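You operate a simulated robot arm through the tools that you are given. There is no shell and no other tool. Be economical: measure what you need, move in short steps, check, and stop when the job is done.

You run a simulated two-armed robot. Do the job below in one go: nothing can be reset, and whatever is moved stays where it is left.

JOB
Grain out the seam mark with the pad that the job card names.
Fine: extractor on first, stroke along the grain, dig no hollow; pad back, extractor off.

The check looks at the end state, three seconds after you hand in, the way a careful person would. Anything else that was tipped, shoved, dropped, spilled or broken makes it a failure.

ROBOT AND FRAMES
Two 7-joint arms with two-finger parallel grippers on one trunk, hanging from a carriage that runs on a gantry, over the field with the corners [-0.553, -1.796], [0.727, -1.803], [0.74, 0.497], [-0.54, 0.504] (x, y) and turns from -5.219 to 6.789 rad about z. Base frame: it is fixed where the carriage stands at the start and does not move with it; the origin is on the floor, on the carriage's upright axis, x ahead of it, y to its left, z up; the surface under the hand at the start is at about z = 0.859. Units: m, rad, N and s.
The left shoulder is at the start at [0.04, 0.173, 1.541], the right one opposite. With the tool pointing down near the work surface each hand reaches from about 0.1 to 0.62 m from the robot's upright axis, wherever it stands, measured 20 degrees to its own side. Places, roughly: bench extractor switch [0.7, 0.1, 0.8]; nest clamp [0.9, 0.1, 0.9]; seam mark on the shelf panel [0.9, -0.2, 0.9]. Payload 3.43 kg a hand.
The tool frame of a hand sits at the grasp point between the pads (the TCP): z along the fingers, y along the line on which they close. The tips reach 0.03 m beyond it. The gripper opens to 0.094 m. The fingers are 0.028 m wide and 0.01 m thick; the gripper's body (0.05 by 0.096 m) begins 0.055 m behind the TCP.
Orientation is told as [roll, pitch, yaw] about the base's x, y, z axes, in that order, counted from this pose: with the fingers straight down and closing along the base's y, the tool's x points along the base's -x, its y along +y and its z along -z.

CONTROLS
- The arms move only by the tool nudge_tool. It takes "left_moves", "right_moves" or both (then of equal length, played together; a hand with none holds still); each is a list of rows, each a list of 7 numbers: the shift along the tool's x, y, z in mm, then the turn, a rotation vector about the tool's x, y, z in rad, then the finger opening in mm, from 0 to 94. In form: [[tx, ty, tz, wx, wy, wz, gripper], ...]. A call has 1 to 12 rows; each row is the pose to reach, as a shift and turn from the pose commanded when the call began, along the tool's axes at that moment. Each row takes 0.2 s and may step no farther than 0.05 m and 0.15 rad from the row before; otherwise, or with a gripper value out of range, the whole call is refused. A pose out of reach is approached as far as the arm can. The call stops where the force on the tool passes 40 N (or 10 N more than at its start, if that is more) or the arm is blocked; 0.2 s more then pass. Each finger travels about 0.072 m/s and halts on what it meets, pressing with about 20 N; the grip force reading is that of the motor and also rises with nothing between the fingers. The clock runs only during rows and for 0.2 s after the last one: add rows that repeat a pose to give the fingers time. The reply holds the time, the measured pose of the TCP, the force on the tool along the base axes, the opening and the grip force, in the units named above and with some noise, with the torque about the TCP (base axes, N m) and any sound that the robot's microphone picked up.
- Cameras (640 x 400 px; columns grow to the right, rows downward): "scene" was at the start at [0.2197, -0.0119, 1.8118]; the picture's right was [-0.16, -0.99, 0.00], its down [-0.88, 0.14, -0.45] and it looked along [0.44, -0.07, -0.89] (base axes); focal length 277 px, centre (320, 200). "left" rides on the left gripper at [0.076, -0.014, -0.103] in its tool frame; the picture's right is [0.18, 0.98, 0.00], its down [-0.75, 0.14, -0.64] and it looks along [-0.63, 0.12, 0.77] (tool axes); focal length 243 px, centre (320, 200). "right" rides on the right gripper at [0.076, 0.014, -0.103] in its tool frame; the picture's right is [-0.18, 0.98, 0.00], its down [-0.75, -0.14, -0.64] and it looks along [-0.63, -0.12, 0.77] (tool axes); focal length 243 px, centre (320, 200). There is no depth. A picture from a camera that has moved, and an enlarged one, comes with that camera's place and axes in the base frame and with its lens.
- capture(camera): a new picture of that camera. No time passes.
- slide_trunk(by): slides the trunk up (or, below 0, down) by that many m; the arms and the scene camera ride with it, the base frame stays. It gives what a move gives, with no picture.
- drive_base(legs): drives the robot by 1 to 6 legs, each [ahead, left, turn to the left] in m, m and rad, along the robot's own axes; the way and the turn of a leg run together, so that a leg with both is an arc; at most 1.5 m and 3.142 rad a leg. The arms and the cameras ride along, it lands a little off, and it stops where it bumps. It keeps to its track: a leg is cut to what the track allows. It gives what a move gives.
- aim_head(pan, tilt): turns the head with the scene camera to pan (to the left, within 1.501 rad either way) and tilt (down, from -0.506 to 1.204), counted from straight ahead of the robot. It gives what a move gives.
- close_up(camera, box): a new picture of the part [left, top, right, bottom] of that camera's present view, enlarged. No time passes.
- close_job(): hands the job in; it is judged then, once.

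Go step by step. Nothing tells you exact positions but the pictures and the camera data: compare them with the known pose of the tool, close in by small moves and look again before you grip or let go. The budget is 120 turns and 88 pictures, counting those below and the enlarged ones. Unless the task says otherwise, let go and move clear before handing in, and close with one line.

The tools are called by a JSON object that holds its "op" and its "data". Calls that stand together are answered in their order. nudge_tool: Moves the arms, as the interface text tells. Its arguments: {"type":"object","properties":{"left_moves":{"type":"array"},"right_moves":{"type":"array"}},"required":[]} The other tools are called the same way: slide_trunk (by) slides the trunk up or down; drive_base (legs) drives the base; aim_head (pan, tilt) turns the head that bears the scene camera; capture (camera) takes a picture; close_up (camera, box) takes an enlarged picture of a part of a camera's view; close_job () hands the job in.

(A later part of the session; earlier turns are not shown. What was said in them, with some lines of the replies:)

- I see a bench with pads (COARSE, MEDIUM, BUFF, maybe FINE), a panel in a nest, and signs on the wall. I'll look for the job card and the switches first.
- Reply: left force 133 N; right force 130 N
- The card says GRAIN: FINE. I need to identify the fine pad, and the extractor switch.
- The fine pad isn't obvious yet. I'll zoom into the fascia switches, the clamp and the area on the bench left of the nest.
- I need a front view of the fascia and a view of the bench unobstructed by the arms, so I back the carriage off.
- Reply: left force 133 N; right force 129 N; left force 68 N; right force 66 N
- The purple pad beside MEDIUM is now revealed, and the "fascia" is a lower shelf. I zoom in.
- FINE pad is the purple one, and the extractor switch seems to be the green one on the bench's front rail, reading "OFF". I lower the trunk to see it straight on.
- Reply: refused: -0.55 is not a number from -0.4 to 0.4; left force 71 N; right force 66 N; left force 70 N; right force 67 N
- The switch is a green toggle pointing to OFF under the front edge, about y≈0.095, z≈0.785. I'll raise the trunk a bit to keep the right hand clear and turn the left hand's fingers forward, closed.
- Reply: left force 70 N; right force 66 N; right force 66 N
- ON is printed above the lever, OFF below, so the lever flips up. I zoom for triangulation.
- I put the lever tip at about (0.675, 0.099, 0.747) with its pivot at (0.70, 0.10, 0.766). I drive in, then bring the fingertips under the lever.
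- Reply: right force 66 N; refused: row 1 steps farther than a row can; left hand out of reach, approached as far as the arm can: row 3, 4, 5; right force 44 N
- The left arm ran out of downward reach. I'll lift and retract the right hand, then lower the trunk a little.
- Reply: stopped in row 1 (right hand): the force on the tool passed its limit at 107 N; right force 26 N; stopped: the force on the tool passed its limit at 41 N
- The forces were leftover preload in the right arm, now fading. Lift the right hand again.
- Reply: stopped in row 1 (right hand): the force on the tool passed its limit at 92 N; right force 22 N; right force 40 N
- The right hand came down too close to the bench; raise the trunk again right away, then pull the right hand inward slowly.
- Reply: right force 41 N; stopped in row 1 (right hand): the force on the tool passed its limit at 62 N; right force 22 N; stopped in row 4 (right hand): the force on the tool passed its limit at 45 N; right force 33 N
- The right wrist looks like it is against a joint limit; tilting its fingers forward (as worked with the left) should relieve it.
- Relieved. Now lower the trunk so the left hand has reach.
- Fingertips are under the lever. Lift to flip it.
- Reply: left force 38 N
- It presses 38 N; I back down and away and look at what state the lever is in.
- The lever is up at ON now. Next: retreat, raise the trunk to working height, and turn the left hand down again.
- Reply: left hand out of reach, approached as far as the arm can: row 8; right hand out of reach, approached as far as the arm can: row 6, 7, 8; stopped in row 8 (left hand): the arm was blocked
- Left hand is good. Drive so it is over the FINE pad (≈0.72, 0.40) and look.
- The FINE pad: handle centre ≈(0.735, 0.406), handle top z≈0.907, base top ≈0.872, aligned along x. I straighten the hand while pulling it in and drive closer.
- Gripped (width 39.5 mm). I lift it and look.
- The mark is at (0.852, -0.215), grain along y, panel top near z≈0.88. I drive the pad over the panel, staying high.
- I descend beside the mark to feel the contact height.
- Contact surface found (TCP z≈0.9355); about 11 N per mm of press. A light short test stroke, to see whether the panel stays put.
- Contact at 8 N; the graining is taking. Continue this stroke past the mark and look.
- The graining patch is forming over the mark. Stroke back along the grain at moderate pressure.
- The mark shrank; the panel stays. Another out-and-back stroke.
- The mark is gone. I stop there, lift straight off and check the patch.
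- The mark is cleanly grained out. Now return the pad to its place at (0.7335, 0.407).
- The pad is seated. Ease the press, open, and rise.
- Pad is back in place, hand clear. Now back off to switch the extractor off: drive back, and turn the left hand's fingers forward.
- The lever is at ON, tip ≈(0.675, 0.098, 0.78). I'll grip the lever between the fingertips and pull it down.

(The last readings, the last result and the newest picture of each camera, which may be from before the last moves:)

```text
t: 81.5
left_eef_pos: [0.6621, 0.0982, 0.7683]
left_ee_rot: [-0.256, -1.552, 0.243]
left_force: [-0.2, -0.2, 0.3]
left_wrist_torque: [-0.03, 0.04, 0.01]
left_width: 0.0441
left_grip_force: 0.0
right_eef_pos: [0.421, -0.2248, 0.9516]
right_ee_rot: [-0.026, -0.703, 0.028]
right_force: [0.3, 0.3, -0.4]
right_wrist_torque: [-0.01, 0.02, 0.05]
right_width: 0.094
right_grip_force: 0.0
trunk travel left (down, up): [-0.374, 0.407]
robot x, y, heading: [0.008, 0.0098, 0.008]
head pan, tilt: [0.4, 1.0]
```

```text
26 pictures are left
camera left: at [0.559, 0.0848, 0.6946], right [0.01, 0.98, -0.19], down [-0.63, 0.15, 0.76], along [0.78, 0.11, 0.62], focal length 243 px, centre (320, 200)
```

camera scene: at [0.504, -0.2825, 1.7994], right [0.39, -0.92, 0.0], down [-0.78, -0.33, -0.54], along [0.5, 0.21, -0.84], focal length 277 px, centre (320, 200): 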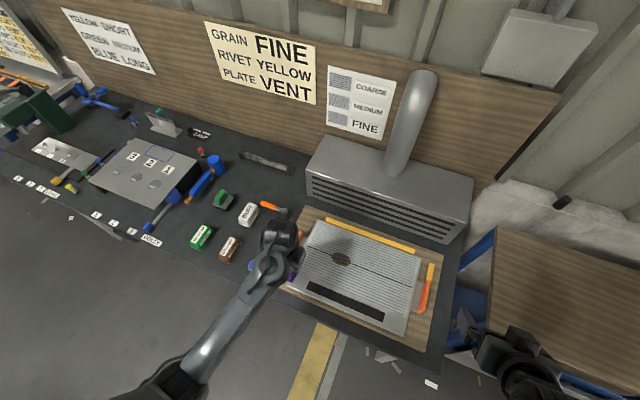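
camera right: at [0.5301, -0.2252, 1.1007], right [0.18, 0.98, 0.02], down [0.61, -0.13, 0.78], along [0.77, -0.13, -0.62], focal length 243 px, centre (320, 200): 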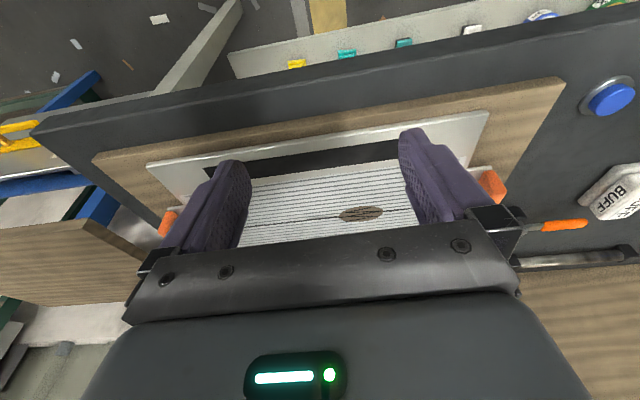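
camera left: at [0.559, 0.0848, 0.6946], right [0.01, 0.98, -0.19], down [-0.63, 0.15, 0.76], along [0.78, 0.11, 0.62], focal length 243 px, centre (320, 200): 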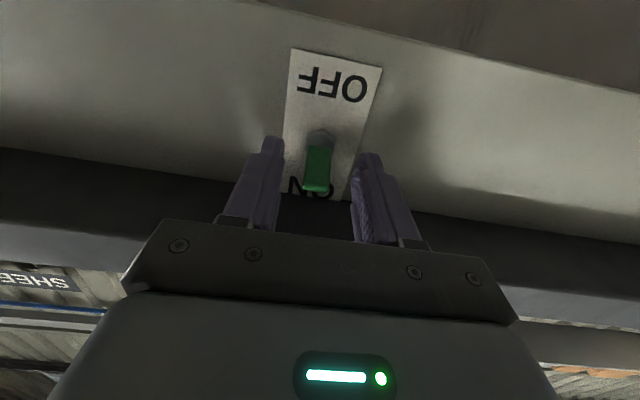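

Fingers straddle the lever. Close, then pull down.

{"op": "nudge_tool", "data": {"left_moves": [[0, 0, 0, 0, 0, 0, 30], [0, 0, 0, 0, 0, 0, 15], [0, 0, 0, 0, 0, 0, 4], [0, 0, 0, 0, 0, 0, 4], [0, 0, 0, 0, 0, 0, 4], [8, 0, -1, 0, 0, 0, 4], [16, 0, -2, 0, 0, 0, 4], [24, 0, -1, 0, 0, 0, 4], [32, 0, 0, 0, 0, 0, 4], [36, 0, 0, 0, 0, 0, 4]]}}

{"op": "capture", "data": {"camera": "left"}}

```text
t: 83.7
left_eef_pos: [0.6599, 0.1024, 0.7301]
left_ee_rot: [0.16, -1.549, -0.169]
left_force: [0.0, 0.2, 0.1]
left_wrist_torque: [-0.01, 0.0, 0.02]
left_width: 0.0039
left_grip_force: 0.0
right_eef_pos: [0.4199, -0.2254, 0.9533]
right_ee_rot: [-0.027, -0.703, 0.029]
right_force: [0.1, -0.3, 0.2]
right_wrist_torque: [0.01, 0.02, 0.03]
right_width: 0.094
right_grip_force: 0.0
trunk travel left (down, up): [-0.374, 0.407]
robot x, y, heading: [0.0081, 0.0082, 0.014]
head pan, tilt: [0.4, 1.0]
```

```text
25 pictures are left
camera left: at [0.5566, 0.0897, 0.6564], right [0.01, 0.98, -0.18], down [-0.62, 0.15, 0.77], along [0.78, 0.11, 0.61], focal length 243 px, centre (320, 200)
```

left: 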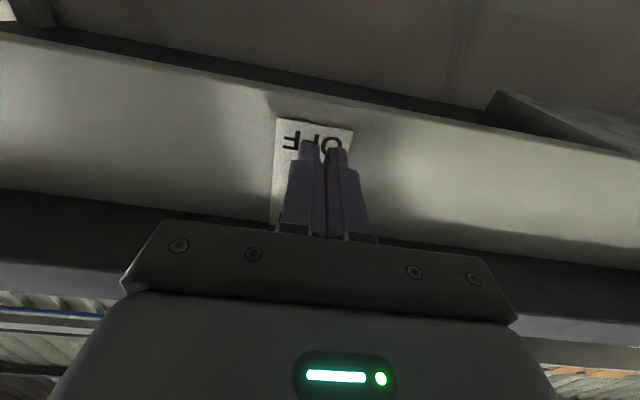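

The fingers closed to 4 mm, so they slipped off; back off and see the lever's state.

{"op": "nudge_tool", "data": {"left_moves": [[0, 0, -30, 0, 0, 0, 4], [0, 0, -60, 0, 0, 0, 4], [0, -4, -90, 0, 0, 0, 40], [0, -4, -90, 0, 0, 0, 50]]}}

{"op": "close_up", "data": {"camera": "left", "box": [260, 40, 380, 160]}}

```text
t: 84.7
left_eef_pos: [0.5698, 0.0939, 0.7347]
left_ee_rot: [-0.263, -1.551, 0.249]
left_force: [0.7, 0.5, 0.3]
left_wrist_torque: [0.03, -0.01, 0.06]
left_width: 0.05
left_grip_force: 0.0
right_eef_pos: [0.4209, -0.2244, 0.9526]
right_ee_rot: [-0.028, -0.704, 0.027]
right_force: [-0.6, -0.6, -0.8]
right_wrist_torque: [-0.02, 0.03, 0.04]
right_width: 0.0941
right_grip_force: 0.1
trunk travel left (down, up): [-0.374, 0.407]
robot x, y, heading: [0.0061, 0.0126, 0.007]
head pan, tilt: [0.4, 1.0]
```

```text
3.33 times, centred on (320, 100) of left
camera zoom: at [0.4666, 0.081, 0.66], right [0.01, 0.98, -0.19], down [-0.63, 0.15, 0.76], along [0.78, 0.11, 0.62], focal length 809 px, centre (320, 533)
```

zoom: 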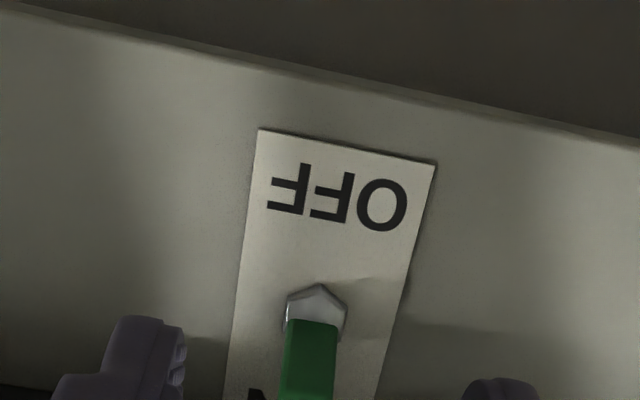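

It still points to ON. I'll roll the hand 90° so the fingers stack vertically, put the thin upper finger above the lever and push down.

{"op": "nudge_tool", "data": {"left_moves": [[0, 0, -10, 0, 0, 0.143, 44], [0, 0, -20, 0, 0, 0.286, 44], [0, 0, -30, 0, 0, 0.429, 44], [0, 0, -40, 0, 0, 0.572, 44], [0, 0, -40, 0, 0, 0.715, 44], [0, 0, -40, 0, 0, 0.858, 44], [0, 0, -40, 0, 0, 1.0, 44], [0, 0, -40, 0, 0, 1.143, 44], [0, 0, -40, 0, 0, 1.286, 44], [0, 0, -40, 0, 0, 1.429, 44], [0, 0, -40, 0, 0, 1.57, 44]]}}

{"op": "capture", "data": {"camera": "left"}}

```text
t: 87.1
left_eef_pos: [0.53, 0.0957, 0.7353]
left_ee_rot: [1.551, -0.003, -1.585]
left_force: [-0.2, 0.0, -0.4]
left_wrist_torque: [0.0, -0.01, -0.03]
left_width: 0.0439
left_grip_force: 0.2
right_eef_pos: [0.4198, -0.2248, 0.9518]
right_ee_rot: [-0.028, -0.703, 0.026]
right_force: [0.3, 0.0, 0.3]
right_wrist_torque: [0.03, 0.01, 0.02]
right_width: 0.0942
right_grip_force: 0.0
trunk travel left (down, up): [-0.374, 0.407]
robot x, y, heading: [0.0097, 0.0127, 0.007]
head pan, tilt: [0.4, 1.0]
```

```text
23 pictures are left
camera left: at [0.4285, 0.173, 0.7234], right [0.02, 0.19, 0.98], down [-0.65, -0.74, 0.16], along [0.76, -0.64, 0.11], focal length 243 px, centre (320, 200)
```

left: 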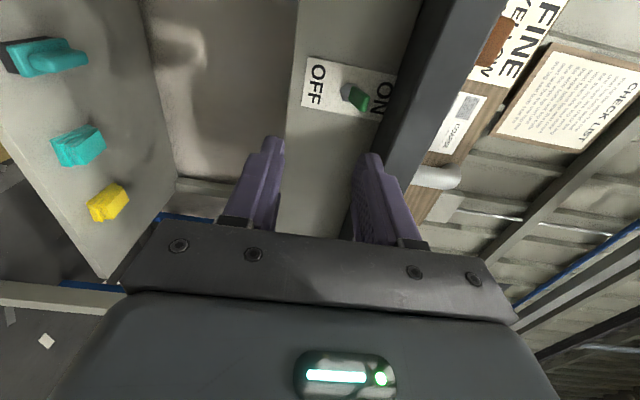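

{"op": "close_up", "data": {"camera": "left", "box": [280, 40, 440, 140]}}

```text
4.00 times, centred on (360, 90) of left
camera zoom: at [0.4285, 0.173, 0.7234], right [0.02, 0.19, 0.98], down [-0.65, -0.74, 0.16], along [0.76, -0.64, 0.11], focal length 970 px, centre (160, 640)
```

zoom: 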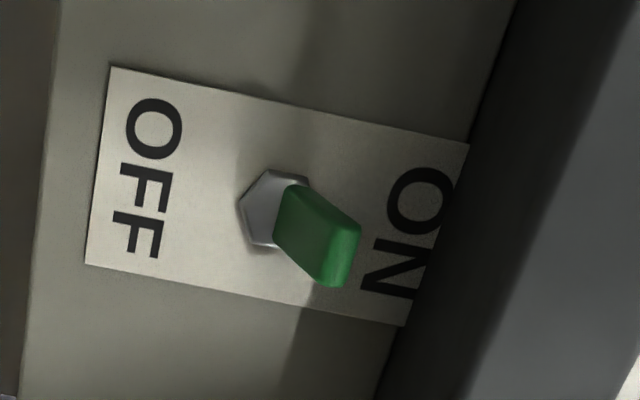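

Lever top ≈0.784, bench underside ≈0.811: the 10 mm upper finger fits at 0.792–0.802. I raise, then slide in.

{"op": "nudge_tool", "data": {"left_moves": [[1, 18, 20, 0, 0, 0, 44], [2, 35, 40, 0, 0, 0, 44], [2, 35, 60, 0, 0, 0, 44]]}}

{"op": "capture", "data": {"camera": "left"}}

```text
t: 87.9
left_eef_pos: [0.5913, 0.0982, 0.7684]
left_ee_rot: [1.552, -0.004, -1.585]
left_force: [0.6, -0.2, 0.7]
left_wrist_torque: [-0.02, 0.0, -0.03]
left_width: 0.0439
left_grip_force: 0.1
right_eef_pos: [0.4212, -0.2257, 0.9531]
right_ee_rot: [-0.028, -0.703, 0.027]
right_force: [0.1, -0.6, -0.5]
right_wrist_torque: [0.04, -0.01, -0.05]
right_width: 0.0939
right_grip_force: 0.1
trunk travel left (down, up): [-0.374, 0.407]
robot x, y, heading: [0.0088, 0.0133, 0.009]
head pan, tilt: [0.4, 1.0]
```

```text
21 pictures are left
camera left: at [0.4906, 0.1744, 0.7565], right [0.02, 0.19, 0.98], down [-0.65, -0.74, 0.16], along [0.76, -0.64, 0.11], focal length 243 px, centre (320, 200)
```

left: 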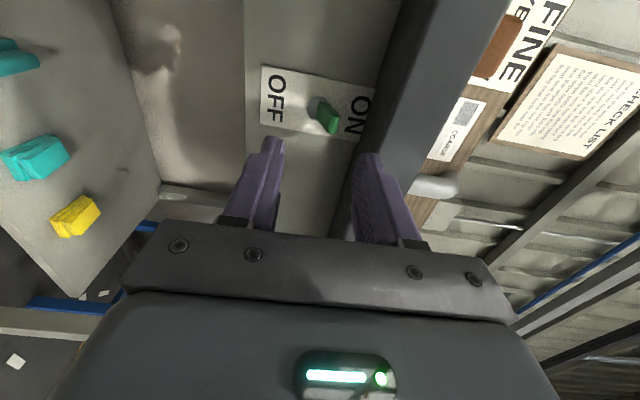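

{"op": "nudge_tool", "data": {"left_moves": [[0, 2, 20, 0, 0, 0, 44], [0, 2, 40, 0, 0, 0, 44], [0, 2, 55, 0, 0, 0, 44], [0, 2, 68, 0, 0, 0, 44]]}}

{"op": "capture", "data": {"camera": "left"}}

```text
t: 88.9
left_eef_pos: [0.662, 0.0958, 0.7706]
left_ee_rot: [1.554, -0.008, -1.583]
left_force: [-0.4, 0.4, -0.2]
left_wrist_torque: [0.0, 0.01, -0.01]
left_width: 0.044
left_grip_force: 0.1
right_eef_pos: [0.4219, -0.2256, 0.9528]
right_ee_rot: [-0.025, -0.703, 0.026]
right_force: [0.7, 0.1, -0.2]
right_wrist_torque: [0.0, 0.01, -0.01]
right_width: 0.0938
right_grip_force: 0.2
trunk travel left (down, up): [-0.374, 0.407]
robot x, y, heading: [0.0121, 0.0092, 0.011]
head pan, tilt: [0.4, 1.0]
```

```text
20 pictures are left
camera left: at [0.5599, 0.1733, 0.7579], right [0.02, 0.19, 0.98], down [-0.65, -0.74, 0.16], along [0.76, -0.64, 0.11], focal length 243 px, centre (320, 200)
```

left: 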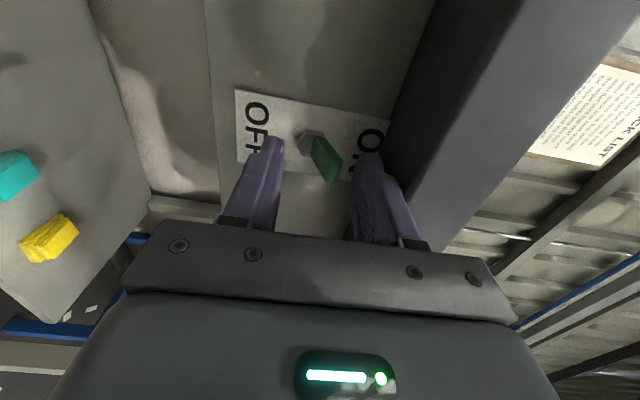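

The lever sits between the fingers with the upper finger above it. Push down.

{"op": "nudge_tool", "data": {"left_moves": [[0, -10, 0, 0, 0, 0, 44], [0, -18, 0, 0, 0, 0, 44], [0, -26, 0, 0, 0, 0, 44], [0, -34, 0, 0, 0, 0, 44], [0, -40, 0, 0, 0, 0, 44]]}}

{"op": "capture", "data": {"camera": "left"}}

```text
t: 90.1
left_eef_pos: [0.6581, 0.0948, 0.7343]
left_ee_rot: [1.559, -0.007, -1.587]
left_force: [-10.4, 0.3, 17.2]
left_wrist_torque: [0.22, -0.8, -0.02]
left_width: 0.0542
left_grip_force: 8.4
right_eef_pos: [0.419, -0.2238, 0.9518]
right_ee_rot: [-0.026, -0.704, 0.029]
right_force: [-0.3, 0.1, 0.3]
right_wrist_torque: [0.02, -0.01, -0.01]
right_width: 0.0942
right_grip_force: 0.1
trunk travel left (down, up): [-0.374, 0.407]
robot x, y, heading: [0.0037, 0.0101, 0.007]
head pan, tilt: [0.4, 1.0]
```

```text
19 pictures are left
camera left: at [0.557, 0.1728, 0.7196], right [0.01, 0.19, 0.98], down [-0.65, -0.74, 0.15], along [0.76, -0.64, 0.11], focal length 243 px, centre (320, 200)
```

left: 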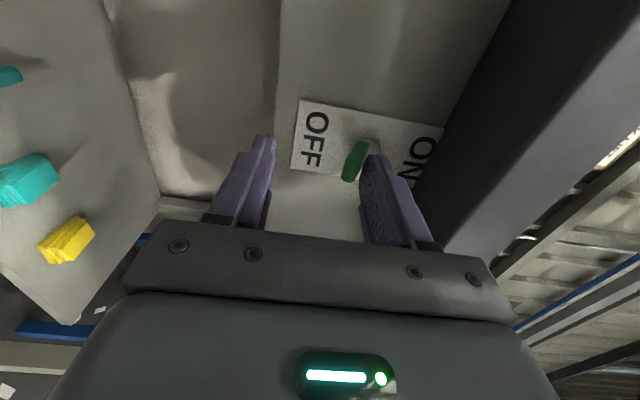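

The lever flipped down. Ease off, retreat and verify.

{"op": "nudge_tool", "data": {"left_moves": [[0, 8, 0, 0, 0, 0, 48], [0, 12, -20, 0, 0, 0, 48], [0, 12, -60, 0, 0, 0, 48], [0, 0, -100, 0, 0, 0, 48], [0, 0, -130, 0, 0, 0, 48]]}}

{"op": "capture", "data": {"camera": "left"}}

{"op": "close_up", "data": {"camera": "left", "box": [280, 40, 440, 140]}}

```text
t: 91.3
left_eef_pos: [0.5267, 0.0984, 0.7322]
left_ee_rot: [1.552, -0.005, -1.584]
left_force: [-1.0, 0.2, 0.4]
left_wrist_torque: [0.03, -0.01, -0.01]
left_width: 0.0479
left_grip_force: 0.0
right_eef_pos: [0.4186, -0.2239, 0.9512]
right_ee_rot: [-0.026, -0.703, 0.028]
right_force: [-0.4, 0.5, -0.2]
right_wrist_torque: [0.02, 0.0, 0.01]
right_width: 0.0939
right_grip_force: 0.1
trunk travel left (down, up): [-0.374, 0.407]
robot x, y, heading: [0.0061, 0.0093, 0.005]
head pan, tilt: [0.4, 1.0]
```

```text
18 pictures are left
camera left: at [0.4257, 0.1758, 0.7193], right [0.02, 0.19, 0.98], down [-0.65, -0.74, 0.16], along [0.76, -0.64, 0.11], focal length 243 px, centre (320, 200)
```

left: 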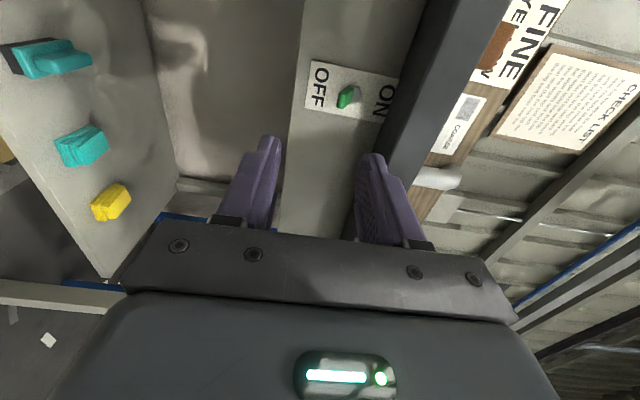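

```text
4.00 times, centred on (360, 90) of left
camera zoom: at [0.4257, 0.1758, 0.7193], right [0.02, 0.19, 0.98], down [-0.65, -0.74, 0.16], along [0.76, -0.64, 0.11], focal length 970 px, centre (160, 640)
```

zoom: 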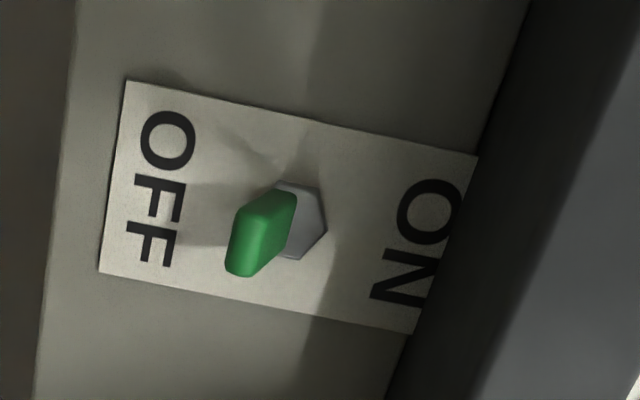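

The switch is at OFF. I back off and take a final overall look.

{"op": "drive_base", "data": {"legs": [[-0.3, 0, 0]]}}

{"op": "slide_trunk", "data": {"by": 0.3}}

{"op": "aim_head", "data": {"pan": 0.0, "tilt": 0.75}}

{"op": "close_up", "data": {"camera": "scene", "box": [190, 130, 470, 305]}}

```text
t: 93.3
left_eef_pos: [0.2293, 0.0946, 0.7314]
left_ee_rot: [1.552, -0.005, -1.587]
left_force: [-0.6, -0.5, -0.5]
left_wrist_torque: [-0.03, -0.01, -0.02]
left_width: 0.0477
left_grip_force: 0.0
right_eef_pos: [0.1211, -0.2281, 0.9518]
right_ee_rot: [-0.027, -0.704, 0.026]
right_force: [0.0, 0.7, 0.1]
right_wrist_torque: [-0.02, -0.01, 0.01]
right_width: 0.0941
right_grip_force: 0.0
trunk travel left (down, up): [-0.374, 0.407]
robot x, y, heading: [-0.2906, 0.0038, 0.005]
head pan, tilt: [0.4, 1.0]
```

```text
t: 96.3
left_eef_pos: [0.2305, 0.0947, 1.0329]
left_ee_rot: [1.553, -0.006, -1.589]
left_force: [-0.5, 0.2, -1.1]
left_wrist_torque: [-0.01, -0.01, 0.02]
left_width: 0.048
left_grip_force: 0.0
right_eef_pos: [0.1204, -0.2277, 1.2516]
right_ee_rot: [-0.026, -0.703, 0.025]
right_force: [0.2, 0.5, 0.0]
right_wrist_torque: [0.04, 0.03, -0.03]
right_width: 0.0942
right_grip_force: 0.1
trunk travel left (down, up): [-0.674, 0.107]
robot x, y, heading: [-0.2891, 0.0062, 0.007]
head pan, tilt: [0.4, 1.0]
```

```text
t: 97.2
left_eef_pos: [0.2308, 0.0945, 1.0324]
left_ee_rot: [1.553, -0.003, -1.588]
left_force: [0.2, -0.2, -0.4]
left_wrist_torque: [0.03, 0.0, -0.02]
left_width: 0.0481
left_grip_force: 0.1
right_eef_pos: [0.1203, -0.2284, 1.2513]
right_ee_rot: [-0.025, -0.705, 0.024]
right_force: [0.1, -0.6, -0.7]
right_wrist_torque: [0.01, -0.01, -0.02]
right_width: 0.094
right_grip_force: 0.1
trunk travel left (down, up): [-0.674, 0.107]
robot x, y, heading: [-0.2919, 0.0069, 0.007]
head pan, tilt: [0.0, 0.75]
```

```text
2.29 times, centred on (330, 218) of scene
camera zoom: at [-0.0495, 0.0068, 1.8185], right [0.0, -1.0, 0.0], down [-0.68, 0.0, -0.73], along [0.73, 0.0, -0.68], focal length 634 px, centre (297, 160)
```

zoom: 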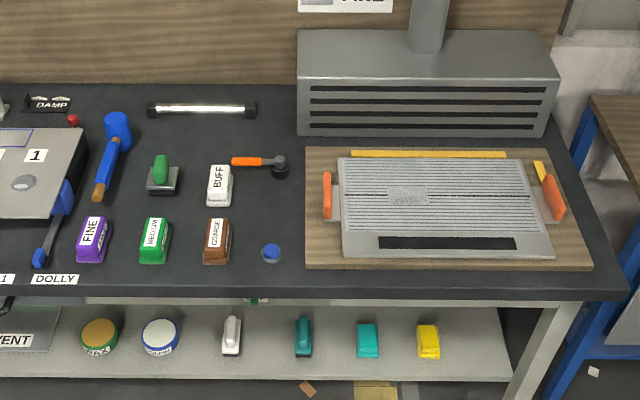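

The seam mark is gone with the panel unmoved, the FINE pad is back in its place, the switch is at OFF and both hands are clear. I hand in.

{"op": "close_job", "data": {}}

```text
The job is handed in.
```

The seam mark is grained out with the FINE pad, stroked along the grain with no hollow visible. The extractor was switched on before the strokes; the pad is back in its place and the extractor is off again.
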